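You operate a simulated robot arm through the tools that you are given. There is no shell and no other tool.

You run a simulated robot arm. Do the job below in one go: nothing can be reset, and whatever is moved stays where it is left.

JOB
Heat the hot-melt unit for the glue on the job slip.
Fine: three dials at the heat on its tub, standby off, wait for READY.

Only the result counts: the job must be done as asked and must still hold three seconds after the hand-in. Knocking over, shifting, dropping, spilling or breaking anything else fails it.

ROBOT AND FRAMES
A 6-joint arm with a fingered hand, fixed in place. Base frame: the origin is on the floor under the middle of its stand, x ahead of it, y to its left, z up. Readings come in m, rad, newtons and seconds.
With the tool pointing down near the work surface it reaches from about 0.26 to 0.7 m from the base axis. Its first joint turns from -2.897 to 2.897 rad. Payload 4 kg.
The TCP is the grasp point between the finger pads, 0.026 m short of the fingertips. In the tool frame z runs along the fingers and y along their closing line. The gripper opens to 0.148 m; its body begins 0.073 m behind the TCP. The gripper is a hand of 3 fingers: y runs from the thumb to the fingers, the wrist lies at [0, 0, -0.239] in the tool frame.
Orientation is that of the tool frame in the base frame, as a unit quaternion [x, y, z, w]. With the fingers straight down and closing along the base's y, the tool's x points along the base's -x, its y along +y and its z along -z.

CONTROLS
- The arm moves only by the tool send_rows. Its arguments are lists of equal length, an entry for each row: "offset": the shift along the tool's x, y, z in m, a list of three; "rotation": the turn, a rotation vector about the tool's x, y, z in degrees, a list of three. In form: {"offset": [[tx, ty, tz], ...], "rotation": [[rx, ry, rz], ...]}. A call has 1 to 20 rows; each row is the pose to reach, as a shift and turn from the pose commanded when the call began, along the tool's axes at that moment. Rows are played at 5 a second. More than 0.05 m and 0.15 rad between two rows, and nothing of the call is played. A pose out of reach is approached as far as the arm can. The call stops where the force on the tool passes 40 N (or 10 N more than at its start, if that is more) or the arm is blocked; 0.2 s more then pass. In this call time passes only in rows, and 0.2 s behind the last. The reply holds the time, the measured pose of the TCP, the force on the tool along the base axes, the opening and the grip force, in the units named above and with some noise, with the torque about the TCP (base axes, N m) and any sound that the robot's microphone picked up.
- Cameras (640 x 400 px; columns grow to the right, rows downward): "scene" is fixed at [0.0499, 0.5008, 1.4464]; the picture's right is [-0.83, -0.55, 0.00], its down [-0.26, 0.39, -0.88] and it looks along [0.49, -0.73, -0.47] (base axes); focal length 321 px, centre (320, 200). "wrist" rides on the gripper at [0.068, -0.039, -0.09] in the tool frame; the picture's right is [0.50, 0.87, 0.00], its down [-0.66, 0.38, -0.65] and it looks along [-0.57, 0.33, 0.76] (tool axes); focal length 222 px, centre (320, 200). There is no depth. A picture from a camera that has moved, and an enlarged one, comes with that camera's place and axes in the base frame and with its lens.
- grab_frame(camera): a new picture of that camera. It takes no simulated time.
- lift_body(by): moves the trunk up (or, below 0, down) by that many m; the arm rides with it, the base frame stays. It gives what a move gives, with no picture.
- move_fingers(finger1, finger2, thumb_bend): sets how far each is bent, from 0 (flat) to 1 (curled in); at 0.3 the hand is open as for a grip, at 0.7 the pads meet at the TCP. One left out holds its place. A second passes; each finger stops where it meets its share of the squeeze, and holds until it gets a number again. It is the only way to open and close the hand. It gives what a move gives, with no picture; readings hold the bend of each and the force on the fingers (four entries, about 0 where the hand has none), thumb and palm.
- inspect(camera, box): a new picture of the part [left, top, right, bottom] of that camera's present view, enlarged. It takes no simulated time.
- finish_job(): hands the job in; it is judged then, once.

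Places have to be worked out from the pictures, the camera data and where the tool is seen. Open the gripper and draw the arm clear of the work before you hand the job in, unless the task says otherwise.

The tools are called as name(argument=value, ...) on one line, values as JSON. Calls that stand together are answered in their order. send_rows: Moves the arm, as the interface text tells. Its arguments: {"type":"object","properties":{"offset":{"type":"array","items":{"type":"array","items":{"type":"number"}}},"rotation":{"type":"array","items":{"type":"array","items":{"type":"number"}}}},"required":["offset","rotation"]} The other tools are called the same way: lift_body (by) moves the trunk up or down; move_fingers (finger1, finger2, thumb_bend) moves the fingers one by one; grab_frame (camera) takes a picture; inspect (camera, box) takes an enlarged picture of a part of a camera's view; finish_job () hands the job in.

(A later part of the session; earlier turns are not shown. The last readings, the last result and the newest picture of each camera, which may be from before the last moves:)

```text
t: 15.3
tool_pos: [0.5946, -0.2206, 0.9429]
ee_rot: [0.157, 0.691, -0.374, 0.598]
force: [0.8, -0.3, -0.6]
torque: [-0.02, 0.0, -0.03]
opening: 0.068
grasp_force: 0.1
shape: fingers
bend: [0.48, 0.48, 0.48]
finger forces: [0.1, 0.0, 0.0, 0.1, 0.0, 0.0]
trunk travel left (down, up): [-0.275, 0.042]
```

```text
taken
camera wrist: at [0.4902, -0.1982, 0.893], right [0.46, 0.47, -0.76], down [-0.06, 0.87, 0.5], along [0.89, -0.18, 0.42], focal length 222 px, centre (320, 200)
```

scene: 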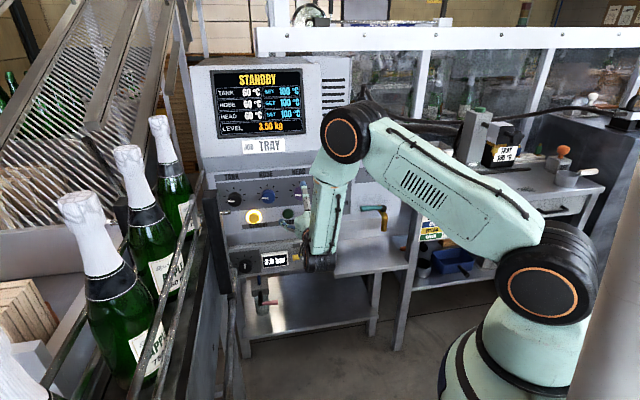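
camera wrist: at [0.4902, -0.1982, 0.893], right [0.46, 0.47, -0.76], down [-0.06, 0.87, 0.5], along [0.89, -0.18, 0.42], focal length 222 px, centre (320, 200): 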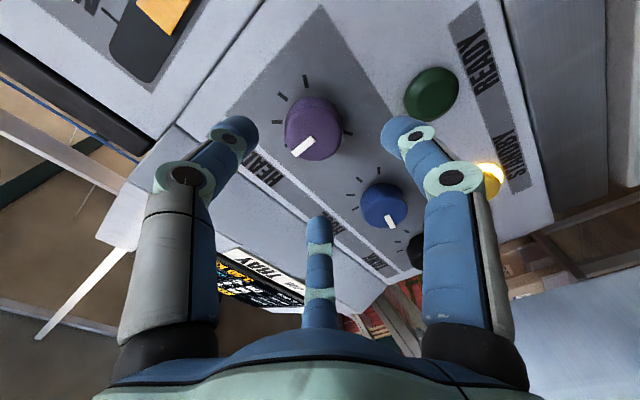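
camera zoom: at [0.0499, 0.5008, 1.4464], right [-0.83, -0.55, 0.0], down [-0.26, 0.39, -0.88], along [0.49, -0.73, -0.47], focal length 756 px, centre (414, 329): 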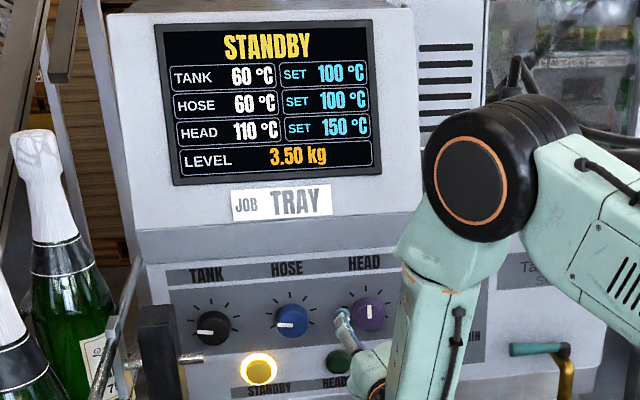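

HEAD holds 150. I'll slide 0.111 m left at this standoff to face HOSE, undoing the 71° roll on the way.

send_rows(offset=[[-0.004, 0.0116, 0], [-0.008, 0.0232, 0], [-0.012, 0.0348, 0], [-0.016, 0.0464, 0], [-0.0199, 0.058, 0], [-0.0239, 0.0696, 0], [-0.0279, 0.0812, 0], [-0.0319, 0.0928, 0], [-0.0359, 0.1044, 0]], rotation=[[0, 0, -7.9], [0, 0, -15.8], [0, 0, -23.7], [0, 0, -31.6], [0, 0, -39.4], [0, 0, -47.3], [0, 0, -55.2], [0, 0, -63.1], [0, 0, -71]])

grab_frame(camera="wrist")

grab_frame(camera="scene")

```text
t: 17.3
tool_pos: [0.6741, -0.1427, 0.9421]
ee_rot: [-0.273, 0.654, -0.652, 0.269]
force: [-0.1, 0.1, -0.3]
torque: [0.02, 0.0, 0.01]
opening: 0.0683
grasp_force: 0.1
shape: fingers
bend: [0.48, 0.48, 0.48]
finger forces: [0.1, 0.0, 0.1, 0.0, 0.1, 0.0]
trunk travel left (down, up): [-0.275, 0.042]
```

```text
taken
camera wrist: at [0.5629, -0.1273, 0.9823], right [-0.36, -0.35, -0.86], down [0.0, 0.93, -0.38], along [0.93, -0.13, -0.33], focal length 222 px, centre (320, 200)
```

wrist: 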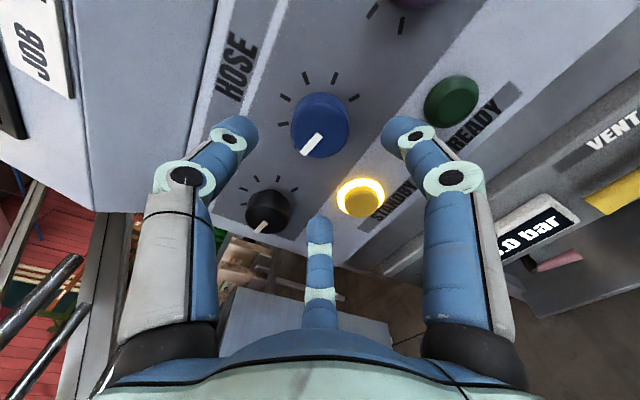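

```text
taken
```

scene: 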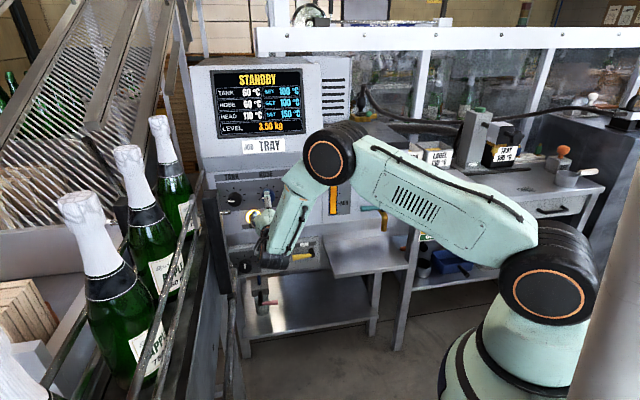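

HOSE sits centred ahead of the hand and its mark lines up as HEAD's did. I'll advance 63 mm to the same grip depth and close.

send_rows(offset=[[0, 0, 0.02], [0, -0.001, 0.04], [0, -0.001, 0.053], [0, -0.001, 0.063]], rotation=[[0, 0, 0], [0, 0, 0], [0, 0, 0], [0, 0, 0]])

inspect(camera="wrist", box=[180, 80, 460, 280])

```text
t: 18.3
tool_pos: [0.7183, -0.1885, 0.9433]
ee_rot: [-0.273, 0.654, -0.652, 0.269]
force: [-0.3, -0.3, -1.3]
torque: [0.01, -0.01, 0.0]
opening: 0.0683
grasp_force: 0.1
shape: fingers
bend: [0.48, 0.48, 0.48]
finger forces: [0.1, 0.0, 0.0, 0.1, 0.1, 0.0]
trunk travel left (down, up): [-0.275, 0.042]
```

```text
2.00 times, centred on (320, 180) of wrist
camera zoom: at [0.6078, -0.1725, 0.9829], right [-0.36, -0.35, -0.86], down [0.0, 0.93, -0.38], along [0.93, -0.13, -0.33], focal length 444 px, centre (320, 240)
```

zoom: 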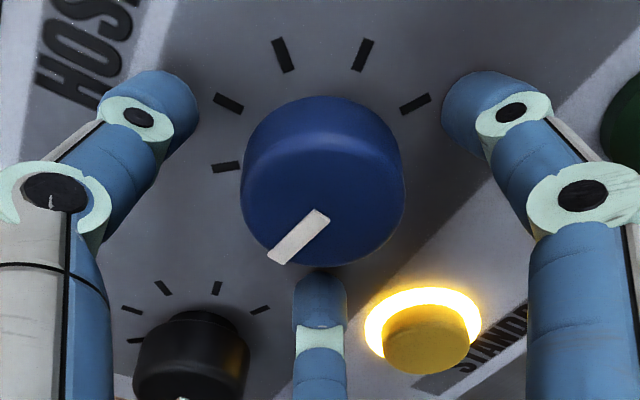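

The view matches the HEAD grip, with no contact. I'll close on HOSE and turn 60° first.

move_fingers(finger1=0.65, finger2=0.65, thumb_bend=0.65)

send_rows(offset=[[0, 0, 0], [0, 0, 0], [0, 0, 0], [0, 0, 0], [0, 0, 0], [0, 0, 0], [0, 0, 0], [0, 0, 0]], rotation=[[0, 0, 7.5], [0, 0, 15], [0, 0, 22.5], [0, 0, 30], [0, 0, 37.5], [0, 0, 45], [0, 0, 52.5], [0, 0, 60]])

inspect(camera="scene", box=[200, 60, 330, 160])

inspect(camera="scene", box=[210, 160, 320, 250])

inspect(camera="wrist", box=[180, 80, 460, 280])

```text
t: 19.3
tool_pos: [0.7179, -0.1884, 0.9439]
ee_rot: [-0.272, 0.655, -0.651, 0.27]
force: [-0.6, -2.6, 4.2]
torque: [-0.14, -0.1, -0.07]
opening: 0.0392
grasp_force: 10.0
shape: fingers
bend: [0.56, 0.61, 0.59]
finger forces: [7.0, 3.5, 0.1, 0.0, 9.9, 0.0]
trunk travel left (down, up): [-0.275, 0.042]
```

```text
t: 21.1
tool_pos: [0.719, -0.189, 0.944]
ee_rot: [0.091, 0.703, -0.428, 0.56]
force: [-2.8, -4.0, 9.7]
torque: [-0.3, -0.22, -0.15]
opening: 0.0384
grasp_force: 10.9
shape: fingers
bend: [0.59, 0.6, 0.59]
finger forces: [4.4, 4.9, 0.0, 0.0, 12.5, 0.1]
trunk travel left (down, up): [-0.275, 0.042]
```

```text
4.00 times, centred on (265, 110) of scene
camera zoom: at [0.0499, 0.5008, 1.4464], right [-0.83, -0.55, 0.0], down [-0.26, 0.39, -0.88], along [0.49, -0.73, -0.47], focal length 1286 px, centre (540, 560)
```

zoom: 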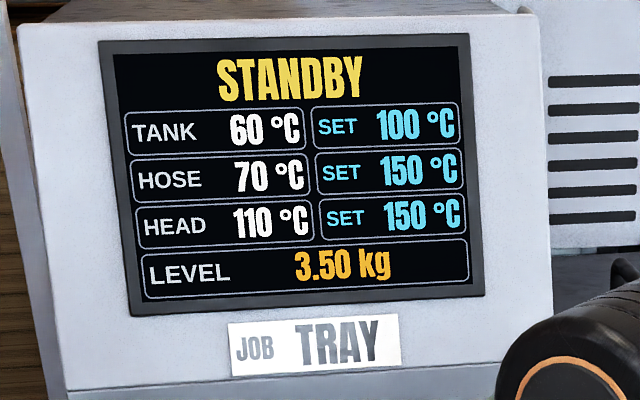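

```text
4.44 times, centred on (265, 205) of scene
camera zoom: at [0.0499, 0.5008, 1.4464], right [-0.83, -0.55, 0.0], down [-0.26, 0.39, -0.88], along [0.49, -0.73, -0.47], focal length 1428 px, centre (564, 178)
```

zoom: 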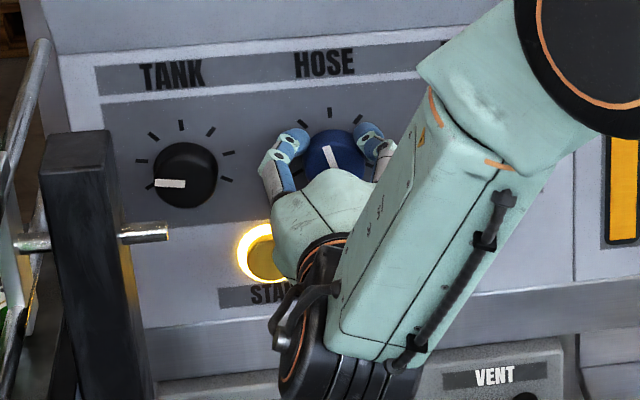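

```text
2.00 times, centred on (320, 180) of wrist
camera zoom: at [0.6066, -0.1723, 0.9059], right [0.35, 0.36, -0.87], down [0.0, 0.92, 0.38], along [0.94, -0.13, 0.32], focal length 444 px, centre (320, 240)
```

zoom: 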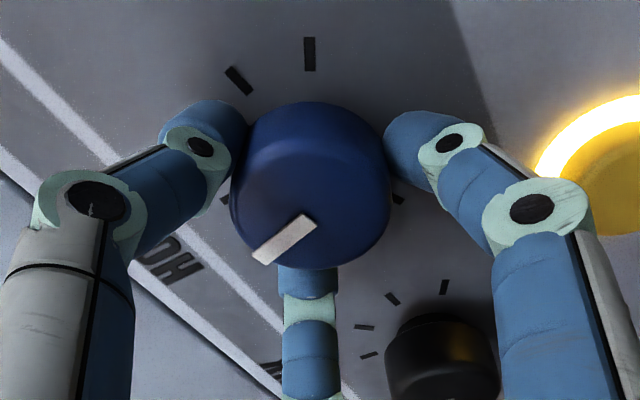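

HOSE now reads 150 with its pointer about 18° short of the top tick. I'll add 15° to centre it.

send_rows(offset=[[0, 0, 0], [0, 0, 0], [0, 0, 0]], rotation=[[0, 0, 7.5], [0, 0, 15], [0, 0, 15]])

inspect(camera="scene", box=[210, 160, 320, 250])

inspect(camera="scene", box=[200, 60, 330, 160])

```text
t: 21.9
tool_pos: [0.7178, -0.1886, 0.9448]
ee_rot: [0.183, 0.684, -0.353, 0.611]
force: [-3.5, -4.6, 13.8]
torque: [-0.34, -0.15, -0.2]
opening: 0.0379
grasp_force: 10.9
shape: fingers
bend: [0.6, 0.6, 0.59]
finger forces: [4.2, 5.4, 0.0, 0.0, 12.0, 0.1]
trunk travel left (down, up): [-0.275, 0.042]
```

```text
4.44 times, centred on (265, 205) of scene
camera zoom: at [0.0499, 0.5008, 1.4464], right [-0.83, -0.55, 0.0], down [-0.26, 0.39, -0.88], along [0.49, -0.73, -0.47], focal length 1428 px, centre (564, 178)
```

zoom: 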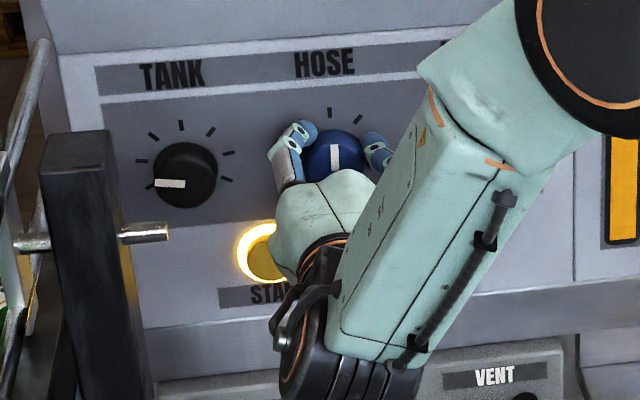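

```text
4.00 times, centred on (265, 110) of scene
camera zoom: at [0.0499, 0.5008, 1.4464], right [-0.83, -0.55, 0.0], down [-0.26, 0.39, -0.88], along [0.49, -0.73, -0.47], focal length 1286 px, centre (540, 560)
```

zoom: 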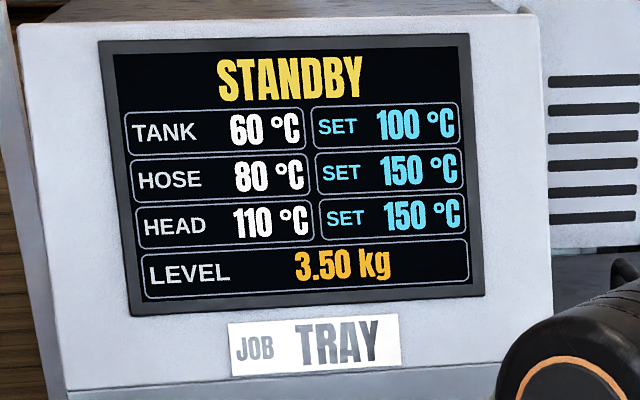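

HOSE points straight up at 150. I'll release it and back out 9 cm.

move_fingers(finger1=0.48, finger2=0.48, thumb_bend=0.48)

send_rows(offset=[[0, 0, -0.015], [0, 0, -0.04], [0, 0, -0.065], [0, 0, -0.09]], rotation=[[0, 0, 0], [0, 0, 0], [0, 0, 0], [0, 0, 0]])

inspect(camera="scene", box=[190, 60, 350, 280])

grab_frame(camera="wrist")

```text
t: 22.9
tool_pos: [0.7205, -0.1889, 0.9424]
ee_rot: [0.181, 0.686, -0.352, 0.611]
force: [1.1, -0.2, -0.8]
torque: [0.02, 0.0, -0.03]
opening: 0.0684
grasp_force: 0.1
shape: fingers
bend: [0.48, 0.48, 0.48]
finger forces: [0.0, 0.0, 0.0, 0.0, 0.0, 0.0]
trunk travel left (down, up): [-0.275, 0.042]
```

```text
t: 23.9
tool_pos: [0.6545, -0.123, 0.9432]
ee_rot: [0.182, 0.685, -0.353, 0.61]
force: [-0.5, 0.6, 0.5]
torque: [-0.01, -0.03, -0.03]
opening: 0.0684
grasp_force: 0.0
shape: fingers
bend: [0.48, 0.48, 0.48]
finger forces: [0.0, 0.1, 0.0, 0.0, 0.0, 0.0]
trunk travel left (down, up): [-0.275, 0.042]
```

```text
1.82 times, centred on (270, 170) of scene
camera zoom: at [0.0499, 0.5008, 1.4464], right [-0.83, -0.55, 0.0], down [-0.26, 0.39, -0.88], along [0.49, -0.73, -0.47], focal length 584 px, centre (411, 254)
```

zoom: 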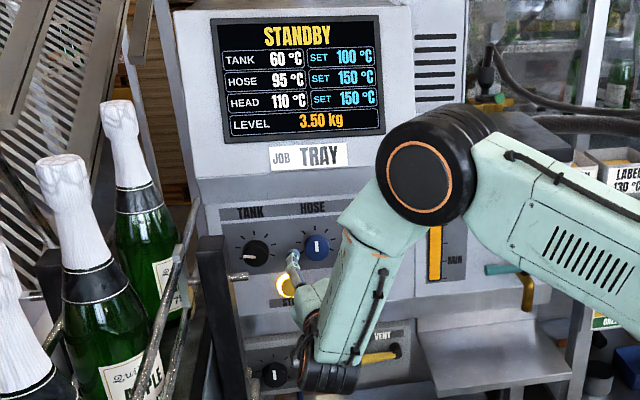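

```text
taken
camera wrist: at [0.5514, -0.0992, 0.8894], right [0.49, 0.5, -0.71], down [-0.08, 0.84, 0.54], along [0.86, -0.21, 0.46], focal length 222 px, centre (320, 200)
```

wrist: 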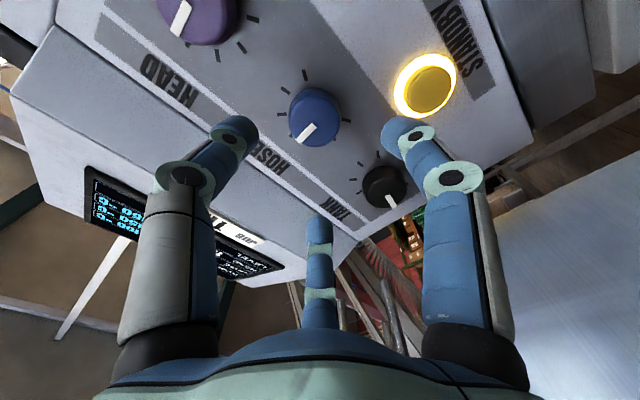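

Both set values hold. For TANK a straight approach would put the wrist into the rack post, so I'll come in tilted 18° from the right with the thumb on the right side. I'll pre-shape the fingers and move to a pre-grasp about 8 cm off.

move_fingers(finger1=0.46, finger2=0.46, thumb_bend=0.54)

send_rows(offset=[[-0.0064, 0.0155, 0.0041], [-0.0129, 0.031, 0.0083], [-0.0193, 0.0465, 0.0124], [-0.0257, 0.062, 0.0165]], rotation=[[-4.5, -0.12, 0.75], [-9, -0.24, 1.49], [-13.5, -0.35, 2.24], [-18, -0.47, 2.98]])

grab_frame(camera="wrist")

inspect(camera="scene", box=[190, 130, 350, 290])

```text
t: 24.9
tool_pos: [0.6557, -0.1241, 0.9433]
ee_rot: [0.181, 0.686, -0.353, 0.61]
force: [-0.5, -0.1, 0.4]
torque: [0.0, 0.02, -0.02]
opening: 0.0625
grasp_force: 0.1
shape: fingers
bend: [0.46, 0.46, 0.54]
finger forces: [0.1, 0.0, 0.1, 0.0, 0.1, 0.0]
trunk travel left (down, up): [-0.275, 0.042]
```

```text
t: 25.9
tool_pos: [0.7154, -0.0888, 0.9527]
ee_rot: [0.1, 0.725, -0.225, 0.643]
force: [-0.2, -0.1, -0.7]
torque: [-0.03, 0.03, 0.0]
opening: 0.0623
grasp_force: 0.0
shape: fingers
bend: [0.46, 0.46, 0.54]
finger forces: [0.0, 0.0, 0.0, 0.0, 0.0, 0.0]
trunk travel left (down, up): [-0.275, 0.042]
```

```text
taken
camera wrist: at [0.6076, -0.091, 0.9003], right [0.3, 0.69, -0.66], down [-0.32, 0.72, 0.61], along [0.9, 0.02, 0.43], focal length 222 px, centre (320, 200)
```

wrist: 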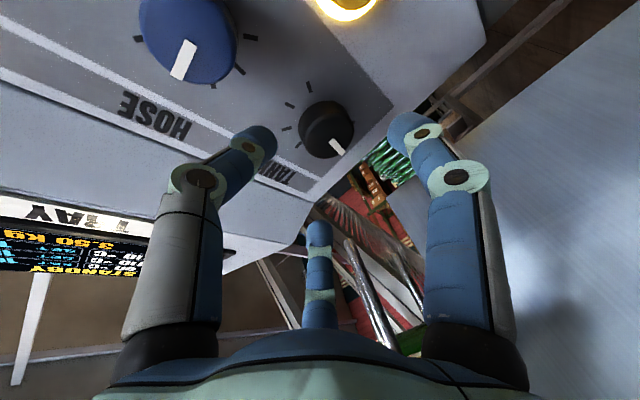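

```text
2.50 times, centred on (270, 210) of scene
camera zoom: at [0.0499, 0.5008, 1.4464], right [-0.83, -0.55, 0.0], down [-0.26, 0.39, -0.88], along [0.49, -0.73, -0.47], focal length 803 px, centre (445, 175)
```

zoom: 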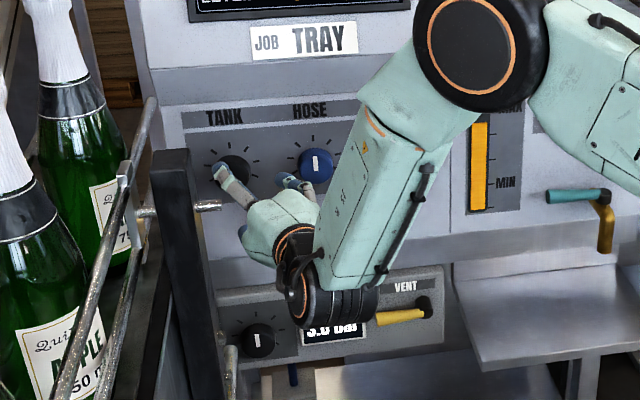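

The TANK dial appears where predicted, and the post is well clear of the wrist. I'll advance along the tool axis in two stages.

send_rows(offset=[[0, 0, 0.02], [0, 0, 0.04], [0, 0, 0.055]], rotation=[[0, 0, 0], [0, 0, 0], [0, 0, 0]])

grab_frame(camera="wrist")

inspect(camera="scene", box=[190, 160, 310, 280])

```text
t: 26.7
tool_pos: [0.7636, -0.1151, 0.9468]
ee_rot: [0.1, 0.725, -0.226, 0.642]
force: [-0.4, -0.1, 0.0]
torque: [-0.01, 0.0, -0.02]
opening: 0.0624
grasp_force: 0.1
shape: fingers
bend: [0.46, 0.46, 0.54]
finger forces: [0.0, 0.1, 0.0, 0.0, 0.0, 0.1]
trunk travel left (down, up): [-0.275, 0.042]
```

```text
taken
camera wrist: at [0.6563, -0.1182, 0.8962], right [0.3, 0.69, -0.66], down [-0.31, 0.73, 0.61], along [0.9, 0.02, 0.43], focal length 222 px, centre (320, 200)
```

wrist: 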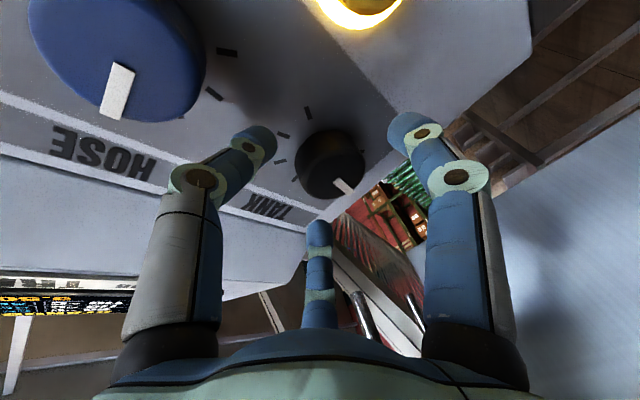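

```text
3.33 times, centred on (250, 220) of scene
camera zoom: at [0.0499, 0.5008, 1.4464], right [-0.83, -0.55, 0.0], down [-0.26, 0.39, -0.88], along [0.49, -0.73, -0.47], focal length 1071 px, centre (553, 133)
```

zoom: 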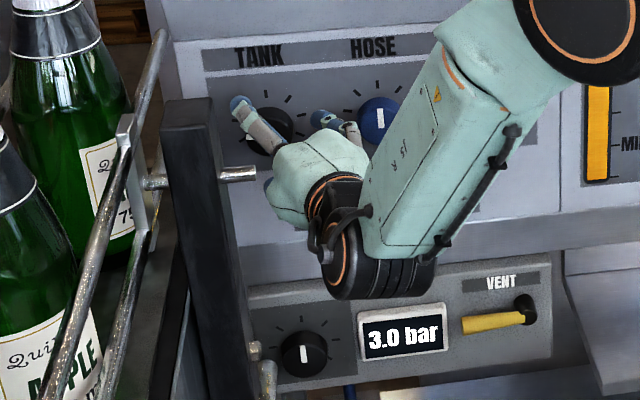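

The path is clear, with the wrist well right of the post. The open thumb reaches deepest on this tilt, so I'll advance 10 mm, tuck the thumb in, and check before the final bit.

send_rows(offset=[[0, 0, 0.005], [0, 0, 0.01]], rotation=[[0, 0, 0], [0, 0, 0]])

move_fingers(thumb_bend=0.61)

inspect(camera="wrist", box=[200, 80, 480, 280])

```text
t: 27.3
tool_pos: [0.7704, -0.1194, 0.9476]
ee_rot: [0.099, 0.725, -0.225, 0.643]
force: [-0.1, -0.4, 1.0]
torque: [0.01, 0.02, 0.01]
opening: 0.0623
grasp_force: 0.0
shape: fingers
bend: [0.46, 0.46, 0.54]
finger forces: [0.0, 0.1, 0.0, 0.1, 0.0, 0.0]
trunk travel left (down, up): [-0.275, 0.042]
```

```text
t: 28.3
tool_pos: [0.7723, -0.1201, 0.9485]
ee_rot: [0.099, 0.725, -0.225, 0.643]
force: [-0.2, 0.5, -0.6]
torque: [0.0, -0.01, 0.01]
opening: 0.0522
grasp_force: 0.1
shape: fingers
bend: [0.46, 0.46, 0.61]
finger forces: [0.0, 0.0, 0.0, 0.1, 0.0, 0.0]
trunk travel left (down, up): [-0.275, 0.042]
```

```text
2.00 times, centred on (340, 180) of wrist
camera zoom: at [0.6644, -0.1225, 0.8964], right [0.3, 0.69, -0.66], down [-0.31, 0.73, 0.61], along [0.9, 0.02, 0.44], focal length 444 px, centre (280, 240)
```

zoom: 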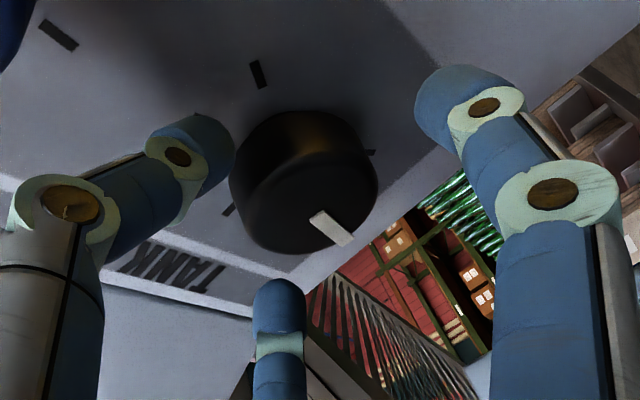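

The thumb is just beside the dial and nothing touches. I'll advance 10 mm more.

send_rows(offset=[[0, 0, 0.005], [0, 0, 0.01]], rotation=[[0, 0, 0], [0, 0, 0]])

inspect(camera="wrist", box=[200, 80, 480, 280])

inspect(camera="scene", box=[200, 160, 300, 240])

```text
t: 28.9
tool_pos: [0.7815, -0.1235, 0.9462]
ee_rot: [0.099, 0.725, -0.226, 0.643]
force: [-0.6, 0.0, 0.6]
torque: [-0.04, 0.0, 0.02]
opening: 0.0523
grasp_force: 0.1
shape: fingers
bend: [0.46, 0.46, 0.61]
finger forces: [0.1, 0.0, 0.0, 0.0, 0.2, 0.0]
trunk travel left (down, up): [-0.275, 0.042]
```

```text
2.00 times, centred on (340, 180) of wrist
camera zoom: at [0.6736, -0.126, 0.8949], right [0.3, 0.69, -0.66], down [-0.31, 0.73, 0.61], along [0.9, 0.02, 0.44], focal length 444 px, centre (280, 240)
```

zoom: 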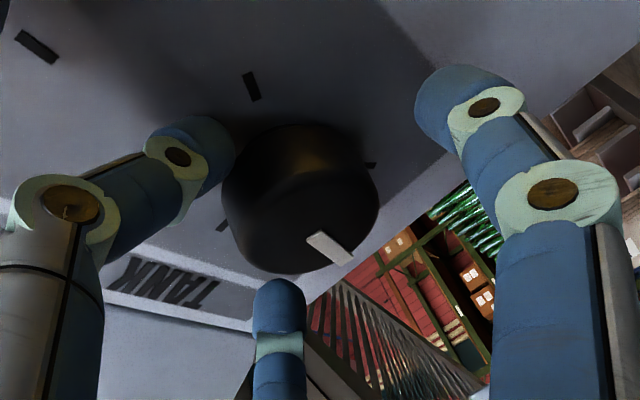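

```text
5.00 times, centred on (250, 200) of scene
camera zoom: at [0.0499, 0.5008, 1.4464], right [-0.83, -0.55, 0.0], down [-0.26, 0.39, -0.88], along [0.49, -0.73, -0.47], focal length 1607 px, centre (670, 200)
```

zoom: 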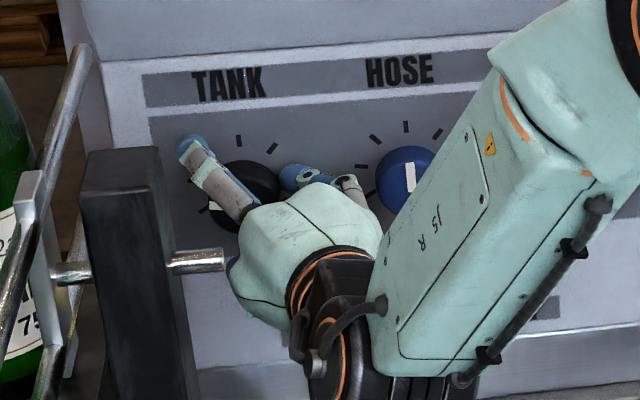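

The pads straddle the TANK dial now. I'll close all three, with the thumb going a bit further since the hand axis sits right of the dial.

move_fingers(finger1=0.65, finger2=0.65, thumb_bend=0.72)

inspect(camera="wrist", box=[200, 80, 480, 280])

inspect(camera="scene", box=[200, 60, 330, 160])

```text
t: 29.9
tool_pos: [0.78, -0.1245, 0.9465]
ee_rot: [0.101, 0.724, -0.225, 0.644]
force: [-0.9, -8.9, 1.7]
torque: [-0.05, -0.08, -0.25]
opening: 0.0282
grasp_force: 13.4
shape: fingers
bend: [0.58, 0.56, 0.65]
finger forces: [5.9, 7.8, 0.0, 0.0, 13.1, 0.0]
trunk travel left (down, up): [-0.275, 0.042]
```

```text
2.00 times, centred on (340, 180) of wrist
camera zoom: at [0.6733, -0.1269, 0.895], right [0.3, 0.69, -0.66], down [-0.31, 0.73, 0.61], along [0.9, 0.02, 0.44], focal length 444 px, centre (280, 240)
```

zoom: 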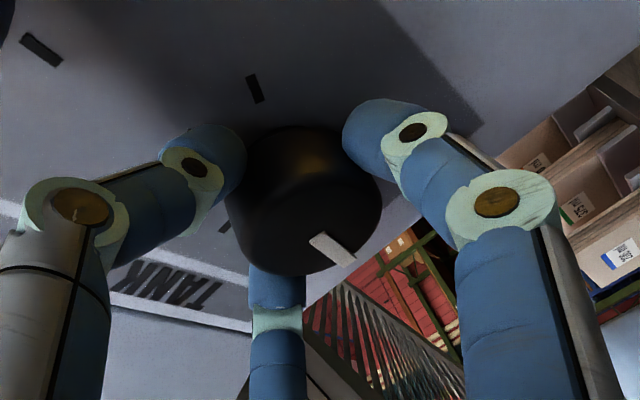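

```text
4.00 times, centred on (265, 110) of scene
camera zoom: at [0.0499, 0.5008, 1.4464], right [-0.83, -0.55, 0.0], down [-0.26, 0.39, -0.88], along [0.49, -0.73, -0.47], focal length 1286 px, centre (540, 560)
```

zoom: 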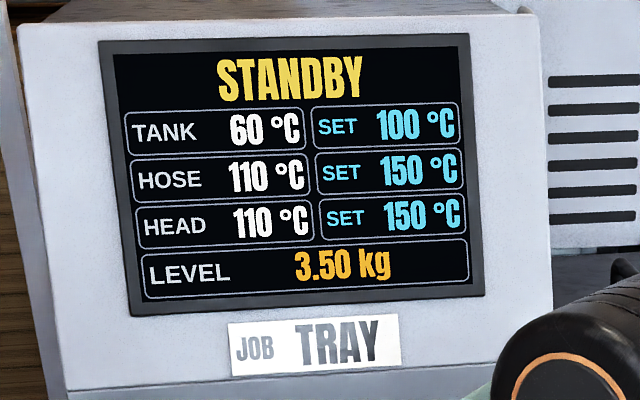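

It's a solid three-point grip (thumb 13 N, fingers 6–8 N). I'll turn the tilted hand about the dial's own axis by 42°, which sweeps the wrist from slightly up-right to down-right, away from the post.

send_rows(offset=[[0.00242, 0.00014, 5e-05], [0.0048, 0.00056, 0.00018], [0.00711, 0.00125, 0.00041], [0.00932, 0.00221, 0.00072], [0.01139, 0.00341, 0.00111], [0.01328, 0.00485, 0.00157]], rotation=[[0, -2.163, 6.658], [0, -4.326, 13.315], [0, -6.489, 19.973], [0, -8.652, 26.631], [0, -10.815, 33.289], [0, -12.978, 39.946]])

inspect(camera="wrist", box=[200, 80, 480, 280])

inspect(camera="scene", box=[190, 60, 350, 280])

inspect(camera="scene", box=[200, 160, 300, 240])

```text
t: 31.3
tool_pos: [0.7823, -0.1231, 0.9319]
ee_rot: [0.317, 0.57, -0.002, 0.758]
force: [1.4, -6.0, 6.0]
torque: [-0.04, -0.03, -0.12]
opening: 0.0261
grasp_force: 12.0
shape: fingers
bend: [0.58, 0.55, 0.66]
finger forces: [5.2, 10.0, 0.0, 0.0, 7.8, 0.1]
trunk travel left (down, up): [-0.275, 0.042]
```

```text
2.00 times, centred on (340, 180) of wrist
camera zoom: at [0.7134, -0.086, 0.8422], right [0.49, 0.87, -0.02], down [-0.66, 0.38, 0.65], along [0.57, -0.31, 0.76], focal length 444 px, centre (280, 240)
```

zoom: 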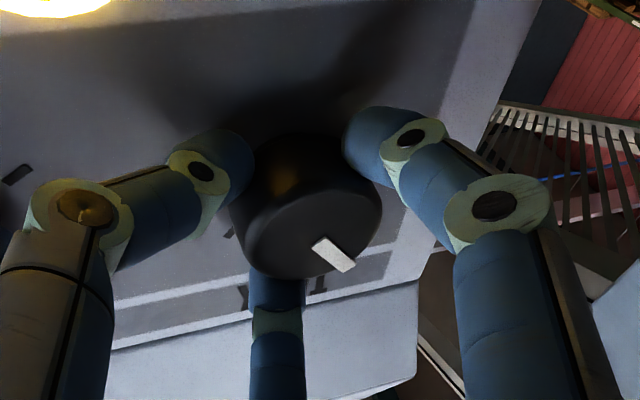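

```text
1.82 times, centred on (270, 170) of scene
camera zoom: at [0.0499, 0.5008, 1.4464], right [-0.83, -0.55, 0.0], down [-0.26, 0.39, -0.88], along [0.49, -0.73, -0.47], focal length 584 px, centre (411, 254)
```

zoom: 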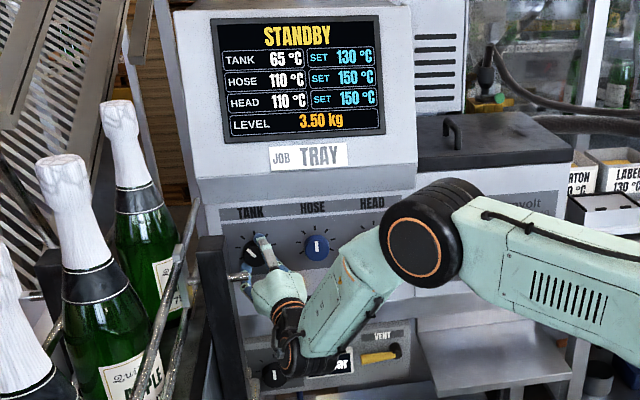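

```text
5.00 times, centred on (250, 200) of scene
camera zoom: at [0.0499, 0.5008, 1.4464], right [-0.83, -0.55, 0.0], down [-0.26, 0.39, -0.88], along [0.49, -0.73, -0.47], focal length 1607 px, centre (670, 200)
```

zoom: 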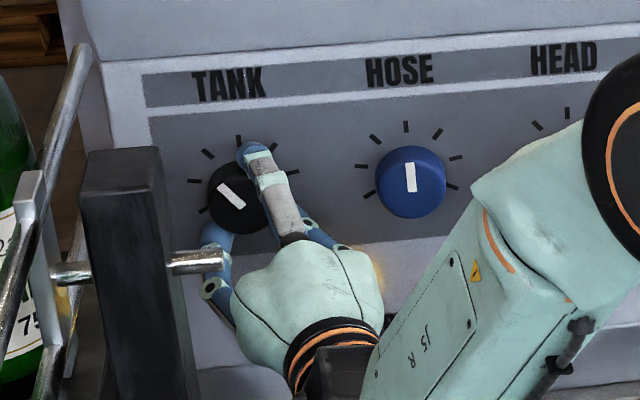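

TANK now reads 130 with the pointer at about -41°, exactly one tick. I'll release, back off 8 mm, swing the hand back 42° about the dial axis, and regrip.

move_fingers(finger1=0.46, finger2=0.46, thumb_bend=0.6)

send_rows(offset=[[0, 0, -0.008], [-0.00272, 0.00016, -0.00795], [-0.0054, 0.00063, -0.0078], [-0.008, 0.00141, -0.00754], [-0.01048, 0.00248, -0.00719], [-0.01281, 0.00384, -0.00675], [-0.01494, 0.00545, -0.00623]], rotation=[[0, 0, 0], [0, 2.163, -6.658], [0, 4.326, -13.315], [0, 6.489, -19.973], [0, 8.652, -26.631], [0, 10.815, -33.289], [0, 12.978, -39.946]])

inspect(camera="wrist", box=[200, 80, 480, 280])

inspect(camera="scene", box=[190, 60, 350, 280])

```text
t: 32.3
tool_pos: [0.7813, -0.1216, 0.9326]
ee_rot: [0.316, 0.571, -0.004, 0.757]
force: [-0.3, -0.2, -0.4]
torque: [0.02, -0.02, -0.02]
opening: 0.0534
grasp_force: 0.1
shape: fingers
bend: [0.46, 0.46, 0.6]
finger forces: [0.0, 0.1, 0.1, 0.1, 0.1, 0.0]
trunk travel left (down, up): [-0.275, 0.042]
```

```text
t: 33.9
tool_pos: [0.7736, -0.1196, 0.9472]
ee_rot: [0.1, 0.725, -0.227, 0.643]
force: [-0.4, 0.1, 0.5]
torque: [0.02, 0.03, -0.01]
opening: 0.0534
grasp_force: 0.0
shape: fingers
bend: [0.46, 0.46, 0.6]
finger forces: [0.1, 0.0, 0.0, 0.1, 0.1, 0.0]
trunk travel left (down, up): [-0.275, 0.042]
```

```text
2.00 times, centred on (340, 180) of wrist
camera zoom: at [0.6664, -0.1223, 0.8954], right [0.3, 0.69, -0.66], down [-0.31, 0.73, 0.61], along [0.9, 0.02, 0.43], focal length 444 px, centre (280, 240)
```

zoom: 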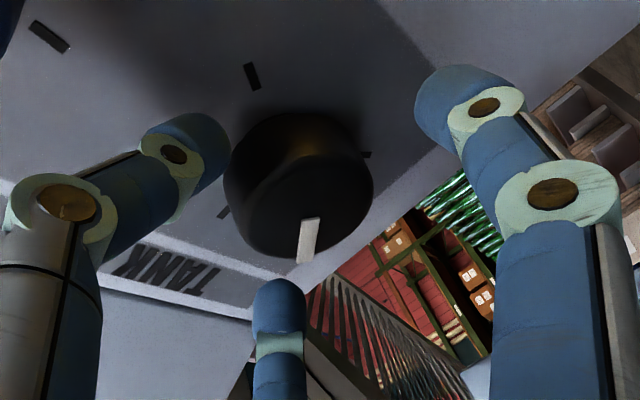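

```text
1.82 times, centred on (270, 170) of scene
camera zoom: at [0.0499, 0.5008, 1.4464], right [-0.83, -0.55, 0.0], down [-0.26, 0.39, -0.88], along [0.49, -0.73, -0.47], focal length 584 px, centre (411, 254)
```

zoom: 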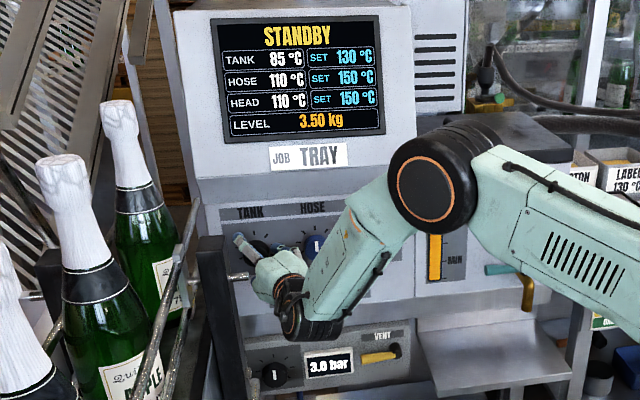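

TANK stayed at 130 and the hand is back at the start angle. I'll move in 8 mm and regrip.

send_rows(offset=[[0, 0, 0.004], [0, 0, 0.008]], rotation=[[0, 0, 0], [0, 0, 0]])

move_fingers(finger1=0.65, finger2=0.65, thumb_bend=0.72)

send_rows(offset=[[0.00242, 0.00014, 5e-05], [0.0048, 0.00056, 0.00018], [0.00711, 0.00125, 0.00041], [0.00932, 0.00221, 0.00072], [0.01139, 0.00341, 0.00111], [0.01328, 0.00485, 0.00157]], rotation=[[0, -2.163, 6.658], [0, -4.326, 13.315], [0, -6.489, 19.973], [0, -8.652, 26.631], [0, -10.815, 33.289], [0, -12.978, 39.946]])

inspect(camera="scene", box=[190, 60, 350, 280])

inspect(camera="scene", box=[200, 160, 300, 240])

```text
t: 34.5
tool_pos: [0.78, -0.1232, 0.9473]
ee_rot: [0.1, 0.725, -0.226, 0.643]
force: [0.4, 0.6, -0.8]
torque: [0.01, 0.0, 0.0]
opening: 0.0534
grasp_force: 0.0
shape: fingers
bend: [0.46, 0.46, 0.6]
finger forces: [0.1, 0.0, 0.1, 0.0, 0.0, 0.0]
trunk travel left (down, up): [-0.275, 0.042]
```

```text
t: 35.5
tool_pos: [0.78, -0.1244, 0.947]
ee_rot: [0.101, 0.725, -0.227, 0.643]
force: [-0.6, -8.2, 1.8]
torque: [-0.02, -0.06, -0.22]
opening: 0.0285
grasp_force: 13.4
shape: fingers
bend: [0.57, 0.56, 0.65]
finger forces: [6.3, 7.4, 0.0, 0.0, 12.8, 0.1]
trunk travel left (down, up): [-0.275, 0.042]
```

```text
t: 36.9
tool_pos: [0.7818, -0.123, 0.9329]
ee_rot: [0.315, 0.57, 0.0, 0.759]
force: [-0.4, -5.5, 4.7]
torque: [-0.02, -0.11, -0.17]
opening: 0.0267
grasp_force: 11.6
shape: fingers
bend: [0.58, 0.55, 0.66]
finger forces: [5.7, 9.2, 0.0, 0.0, 8.4, 0.1]
trunk travel left (down, up): [-0.275, 0.042]
```

```text
1.82 times, centred on (270, 170) of scene
camera zoom: at [0.0499, 0.5008, 1.4464], right [-0.83, -0.55, 0.0], down [-0.26, 0.39, -0.88], along [0.49, -0.73, -0.47], focal length 584 px, centre (411, 254)
```

zoom: 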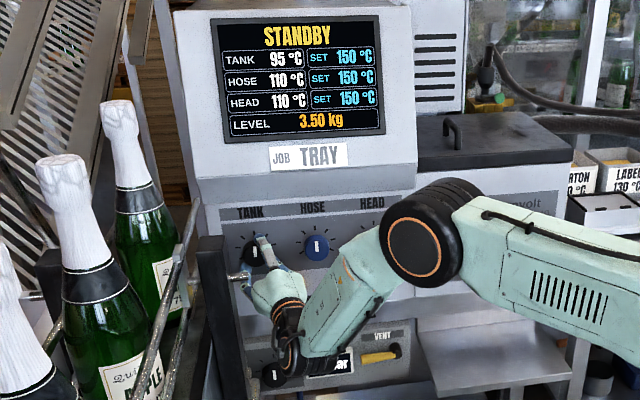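

```text
5.00 times, centred on (250, 200) of scene
camera zoom: at [0.0499, 0.5008, 1.4464], right [-0.83, -0.55, 0.0], down [-0.26, 0.39, -0.88], along [0.49, -0.73, -0.47], focal length 1607 px, centre (670, 200)
```

zoom: 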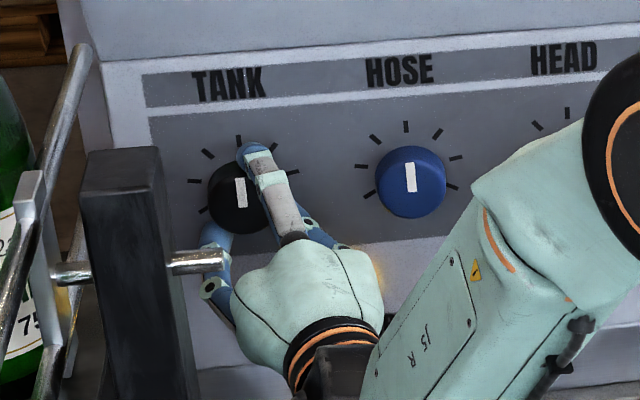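

All three SET values read 150, and the TANK pointer is straight up. I'll release TANK and back out along the tool axis.

move_fingers(finger1=0.46, finger2=0.46, thumb_bend=0.6)

send_rows(offset=[[0, 0, -0.01], [0, 0, -0.03], [0, 0, -0.05], [0, 0, -0.07], [0, 0, -0.09]], rotation=[[0, 0, 0], [0, 0, 0], [0, 0, 0], [0, 0, 0], [0, 0, 0]])

inspect(camera="scene", box=[190, 60, 350, 280])

grab_frame(camera="wrist")

```text
t: 37.9
tool_pos: [0.783, -0.1226, 0.9317]
ee_rot: [0.315, 0.571, -0.003, 0.758]
force: [-0.2, 0.3, -0.2]
torque: [-0.01, 0.02, 0.0]
opening: 0.0532
grasp_force: 0.0
shape: fingers
bend: [0.46, 0.46, 0.6]
finger forces: [0.0, 0.1, 0.1, 0.0, 0.1, 0.0]
trunk travel left (down, up): [-0.275, 0.042]
```

```text
t: 39.1
tool_pos: [0.7045, -0.0789, 0.9205]
ee_rot: [0.317, 0.57, -0.003, 0.758]
force: [0.5, 0.2, 0.1]
torque: [0.0, -0.02, -0.03]
opening: 0.0533
grasp_force: 0.1
shape: fingers
bend: [0.46, 0.46, 0.6]
finger forces: [0.1, 0.1, 0.0, 0.1, 0.0, 0.0]
trunk travel left (down, up): [-0.275, 0.042]
```

```text
1.82 times, centred on (270, 170) of scene
camera zoom: at [0.0499, 0.5008, 1.4464], right [-0.83, -0.55, 0.0], down [-0.26, 0.39, -0.88], along [0.49, -0.73, -0.47], focal length 584 px, centre (411, 254)
```

zoom: 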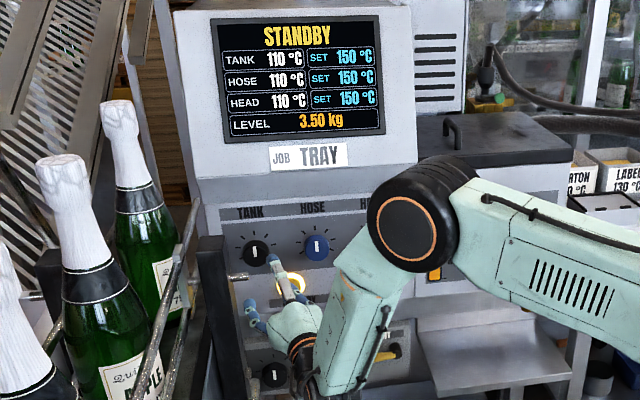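

```text
taken
camera wrist: at [0.6353, -0.0428, 0.8289], right [0.49, 0.87, -0.02], down [-0.65, 0.38, 0.65], along [0.58, -0.3, 0.76], focal length 222 px, centre (320, 200)
```

wrist: 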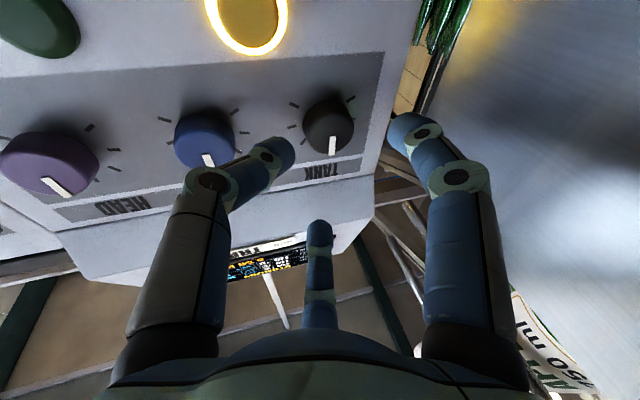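

All dials read 150 and point straight up, with the temperatures resting at the 110 °C standby level. I'll close the fingers into a compact tip and line up in front of the STANDBY button, still tilted 18° away from the post.

move_fingers(finger1=0.7, finger2=0.7, thumb_bend=0.7)

send_rows(offset=[[0.0087, -0.019, 0.0048], [0.0174, -0.0381, 0.0096], [0.026, -0.0571, 0.0143], [0.0347, -0.0761, 0.0191]], rotation=[[0, 2.32, -7.13], [0, 4.64, -14.27], [0, 6.95, -21.4], [0, 9.27, -28.53]])

grab_frame(camera="wrist")

inspect(camera="scene", box=[190, 130, 350, 290])

```text
t: 40.1
tool_pos: [0.7045, -0.0791, 0.918]
ee_rot: [0.316, 0.571, -0.003, 0.758]
force: [0.2, 0.0, -0.3]
torque: [0.0, 0.01, 0.03]
opening: 0.0003
grasp_force: 0.0
shape: fingers
bend: [0.69, 0.69, 0.7]
finger forces: [0.0, 0.0, 0.0, 0.0, 0.1, 0.1]
trunk travel left (down, up): [-0.275, 0.042]
```

```text
t: 41.1
tool_pos: [0.7061, -0.1365, 0.8561]
ee_rot: [0.164, 0.69, -0.165, 0.685]
force: [0.4, 0.6, 0.3]
torque: [-0.02, 0.02, -0.02]
opening: 0.0001
grasp_force: 0.0
shape: fingers
bend: [0.69, 0.69, 0.7]
finger forces: [0.1, 0.1, 0.1, 0.0, 0.0, 0.0]
trunk travel left (down, up): [-0.275, 0.042]
```

```text
taken
camera wrist: at [0.6068, -0.1291, 0.7892], right [0.39, 0.77, -0.5], down [-0.41, 0.63, 0.66], along [0.83, -0.05, 0.56], focal length 222 px, centre (320, 200)
```

wrist: 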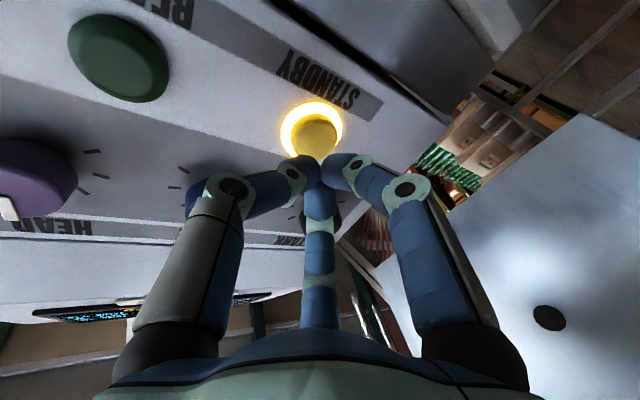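

```text
2.50 times, centred on (270, 210) of scene
camera zoom: at [0.0499, 0.5008, 1.4464], right [-0.83, -0.55, 0.0], down [-0.26, 0.39, -0.88], along [0.49, -0.73, -0.47], focal length 803 px, centre (445, 175)
```

zoom: 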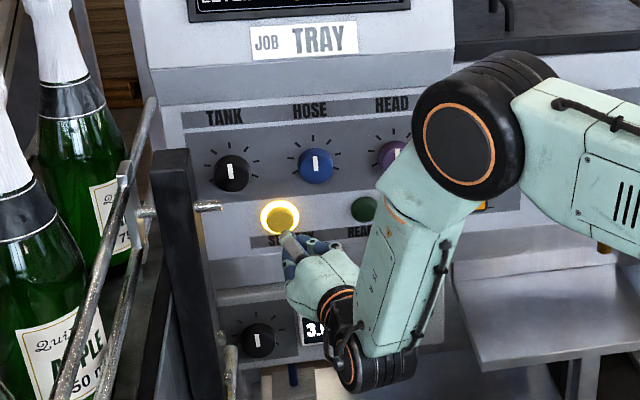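

The button is dead ahead of the closed fingertips. I'll approach to just short of contact and check.

send_rows(offset=[[0, 0, 0.02], [0, 0, 0.04], [0, 0, 0.052]], rotation=[[0, 0, 0], [0, 0, 0], [0, 0, 0]])

inspect(camera="wrist", box=[220, 80, 420, 220])

inspect(camera="scene", box=[210, 170, 310, 250])

```text
t: 41.9
tool_pos: [0.7499, -0.1589, 0.8542]
ee_rot: [0.165, 0.69, -0.165, 0.685]
force: [-5.2, 2.5, -0.3]
torque: [0.01, -0.03, -0.04]
opening: 0.0
grasp_force: 2.9
shape: fingers
bend: [0.69, 0.69, 0.71]
finger forces: [0.0, 0.0, 0.1, 0.1, 6.7, 0.0]
trunk travel left (down, up): [-0.275, 0.042]
heard: click
```

```text
2.86 times, centred on (320, 150) of wrist
camera zoom: at [0.6525, -0.1526, 0.7882], right [0.39, 0.77, -0.5], down [-0.41, 0.63, 0.66], along [0.83, -0.05, 0.56], focal length 635 px, centre (320, 343)
```

zoom: 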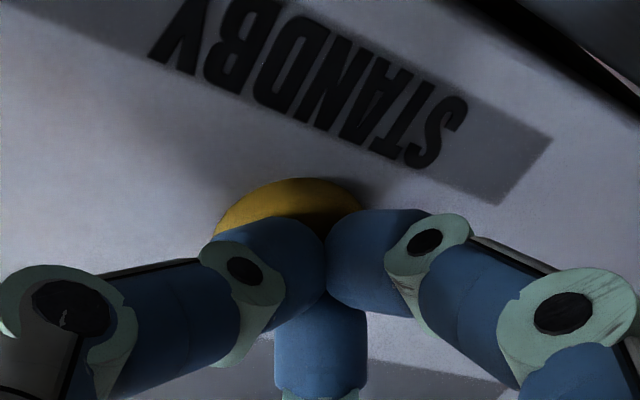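

```text
5.00 times, centred on (260, 210) of scene
camera zoom: at [0.0499, 0.5008, 1.4464], right [-0.83, -0.55, 0.0], down [-0.26, 0.39, -0.88], along [0.49, -0.73, -0.47], focal length 1607 px, centre (620, 150)
```

zoom: 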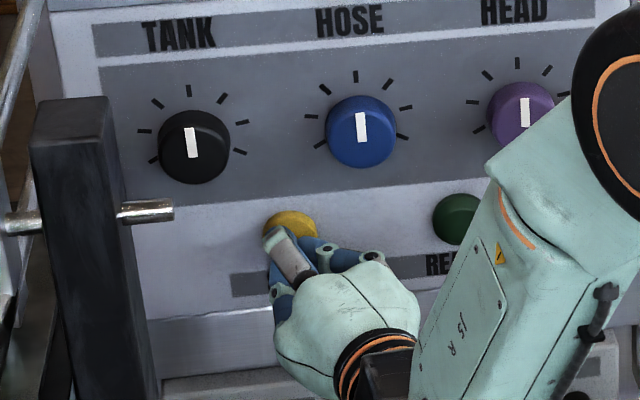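

A click was heard and the standby ring went dark. I'll back straight out so it isn't pressed twice, then check the display.

send_rows(offset=[[0, 0, -0.02], [0, 0, -0.045], [0, 0, -0.07], [0, 0, -0.095]], rotation=[[0, 0, 0], [0, 0, 0], [0, 0, 0], [0, 0, 0]])

inspect(camera="scene", box=[190, 60, 350, 280])

```text
t: 42.9
tool_pos: [0.6661, -0.1168, 0.8554]
ee_rot: [0.165, 0.69, -0.164, 0.686]
force: [0.1, 0.1, -0.6]
torque: [-0.01, -0.01, 0.01]
opening: 0.0
grasp_force: 0.0
shape: fingers
bend: [0.69, 0.69, 0.7]
finger forces: [0.1, 0.1, 0.0, 0.0, 0.0, 0.1]
trunk travel left (down, up): [-0.275, 0.042]
```

```text
1.82 times, centred on (270, 170) of scene
camera zoom: at [0.0499, 0.5008, 1.4464], right [-0.83, -0.55, 0.0], down [-0.26, 0.39, -0.88], along [0.49, -0.73, -0.47], focal length 584 px, centre (411, 254)
```

zoom: 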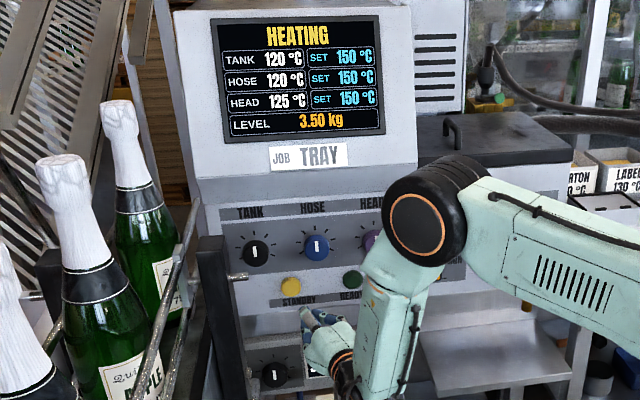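

The unit now shows HEATING. I'll draw the hand back, up and away from the panel while it heats, then open it.

send_rows(offset=[[-0.02, -0.0125, -0.015], [-0.04, -0.025, -0.03], [-0.06, -0.0375, -0.045], [-0.08, -0.05, -0.06]], rotation=[[0, 0, 0], [0, 0, 0], [0, 0, 0], [0, 0, 0]])

move_fingers(finger1=0.3, finger2=0.3, thumb_bend=0.3)

grab_frame(camera="scene")

inspect(camera="scene", box=[200, 60, 330, 160])

```text
t: 43.9
tool_pos: [0.5904, -0.1348, 0.9356]
ee_rot: [0.164, 0.69, -0.164, 0.685]
force: [0.3, 0.7, -0.3]
torque: [-0.01, -0.02, 0.0]
opening: 0.0001
grasp_force: 0.0
shape: fingers
bend: [0.69, 0.69, 0.7]
finger forces: [0.1, 0.0, 0.1, 0.0, 0.0, 0.0]
trunk travel left (down, up): [-0.275, 0.042]
```

```text
t: 44.9
tool_pos: [0.5917, -0.1342, 0.9361]
ee_rot: [0.165, 0.69, -0.164, 0.686]
force: [0.5, 0.2, -0.4]
torque: [0.02, 0.02, -0.03]
opening: 0.1267
grasp_force: 0.0
shape: fingers
bend: [0.3, 0.3, 0.3]
finger forces: [0.0, 0.0, 0.0, 0.0, 0.0, 0.0]
trunk travel left (down, up): [-0.275, 0.042]
```

```text
taken
```

scene: 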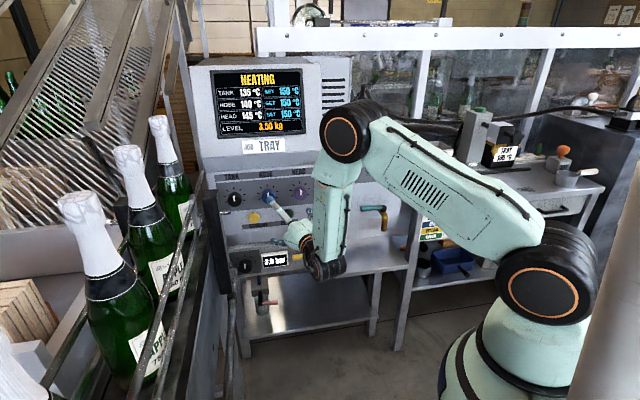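

```text
4.00 times, centred on (265, 110) of scene
camera zoom: at [0.0499, 0.5008, 1.4464], right [-0.83, -0.55, 0.0], down [-0.26, 0.39, -0.88], along [0.49, -0.73, -0.47], focal length 1286 px, centre (540, 560)
```

zoom: 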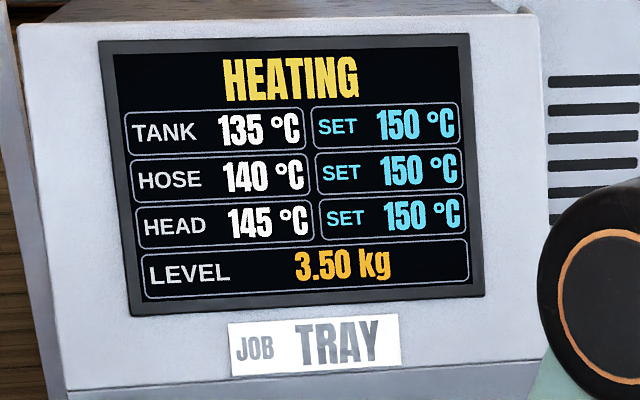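

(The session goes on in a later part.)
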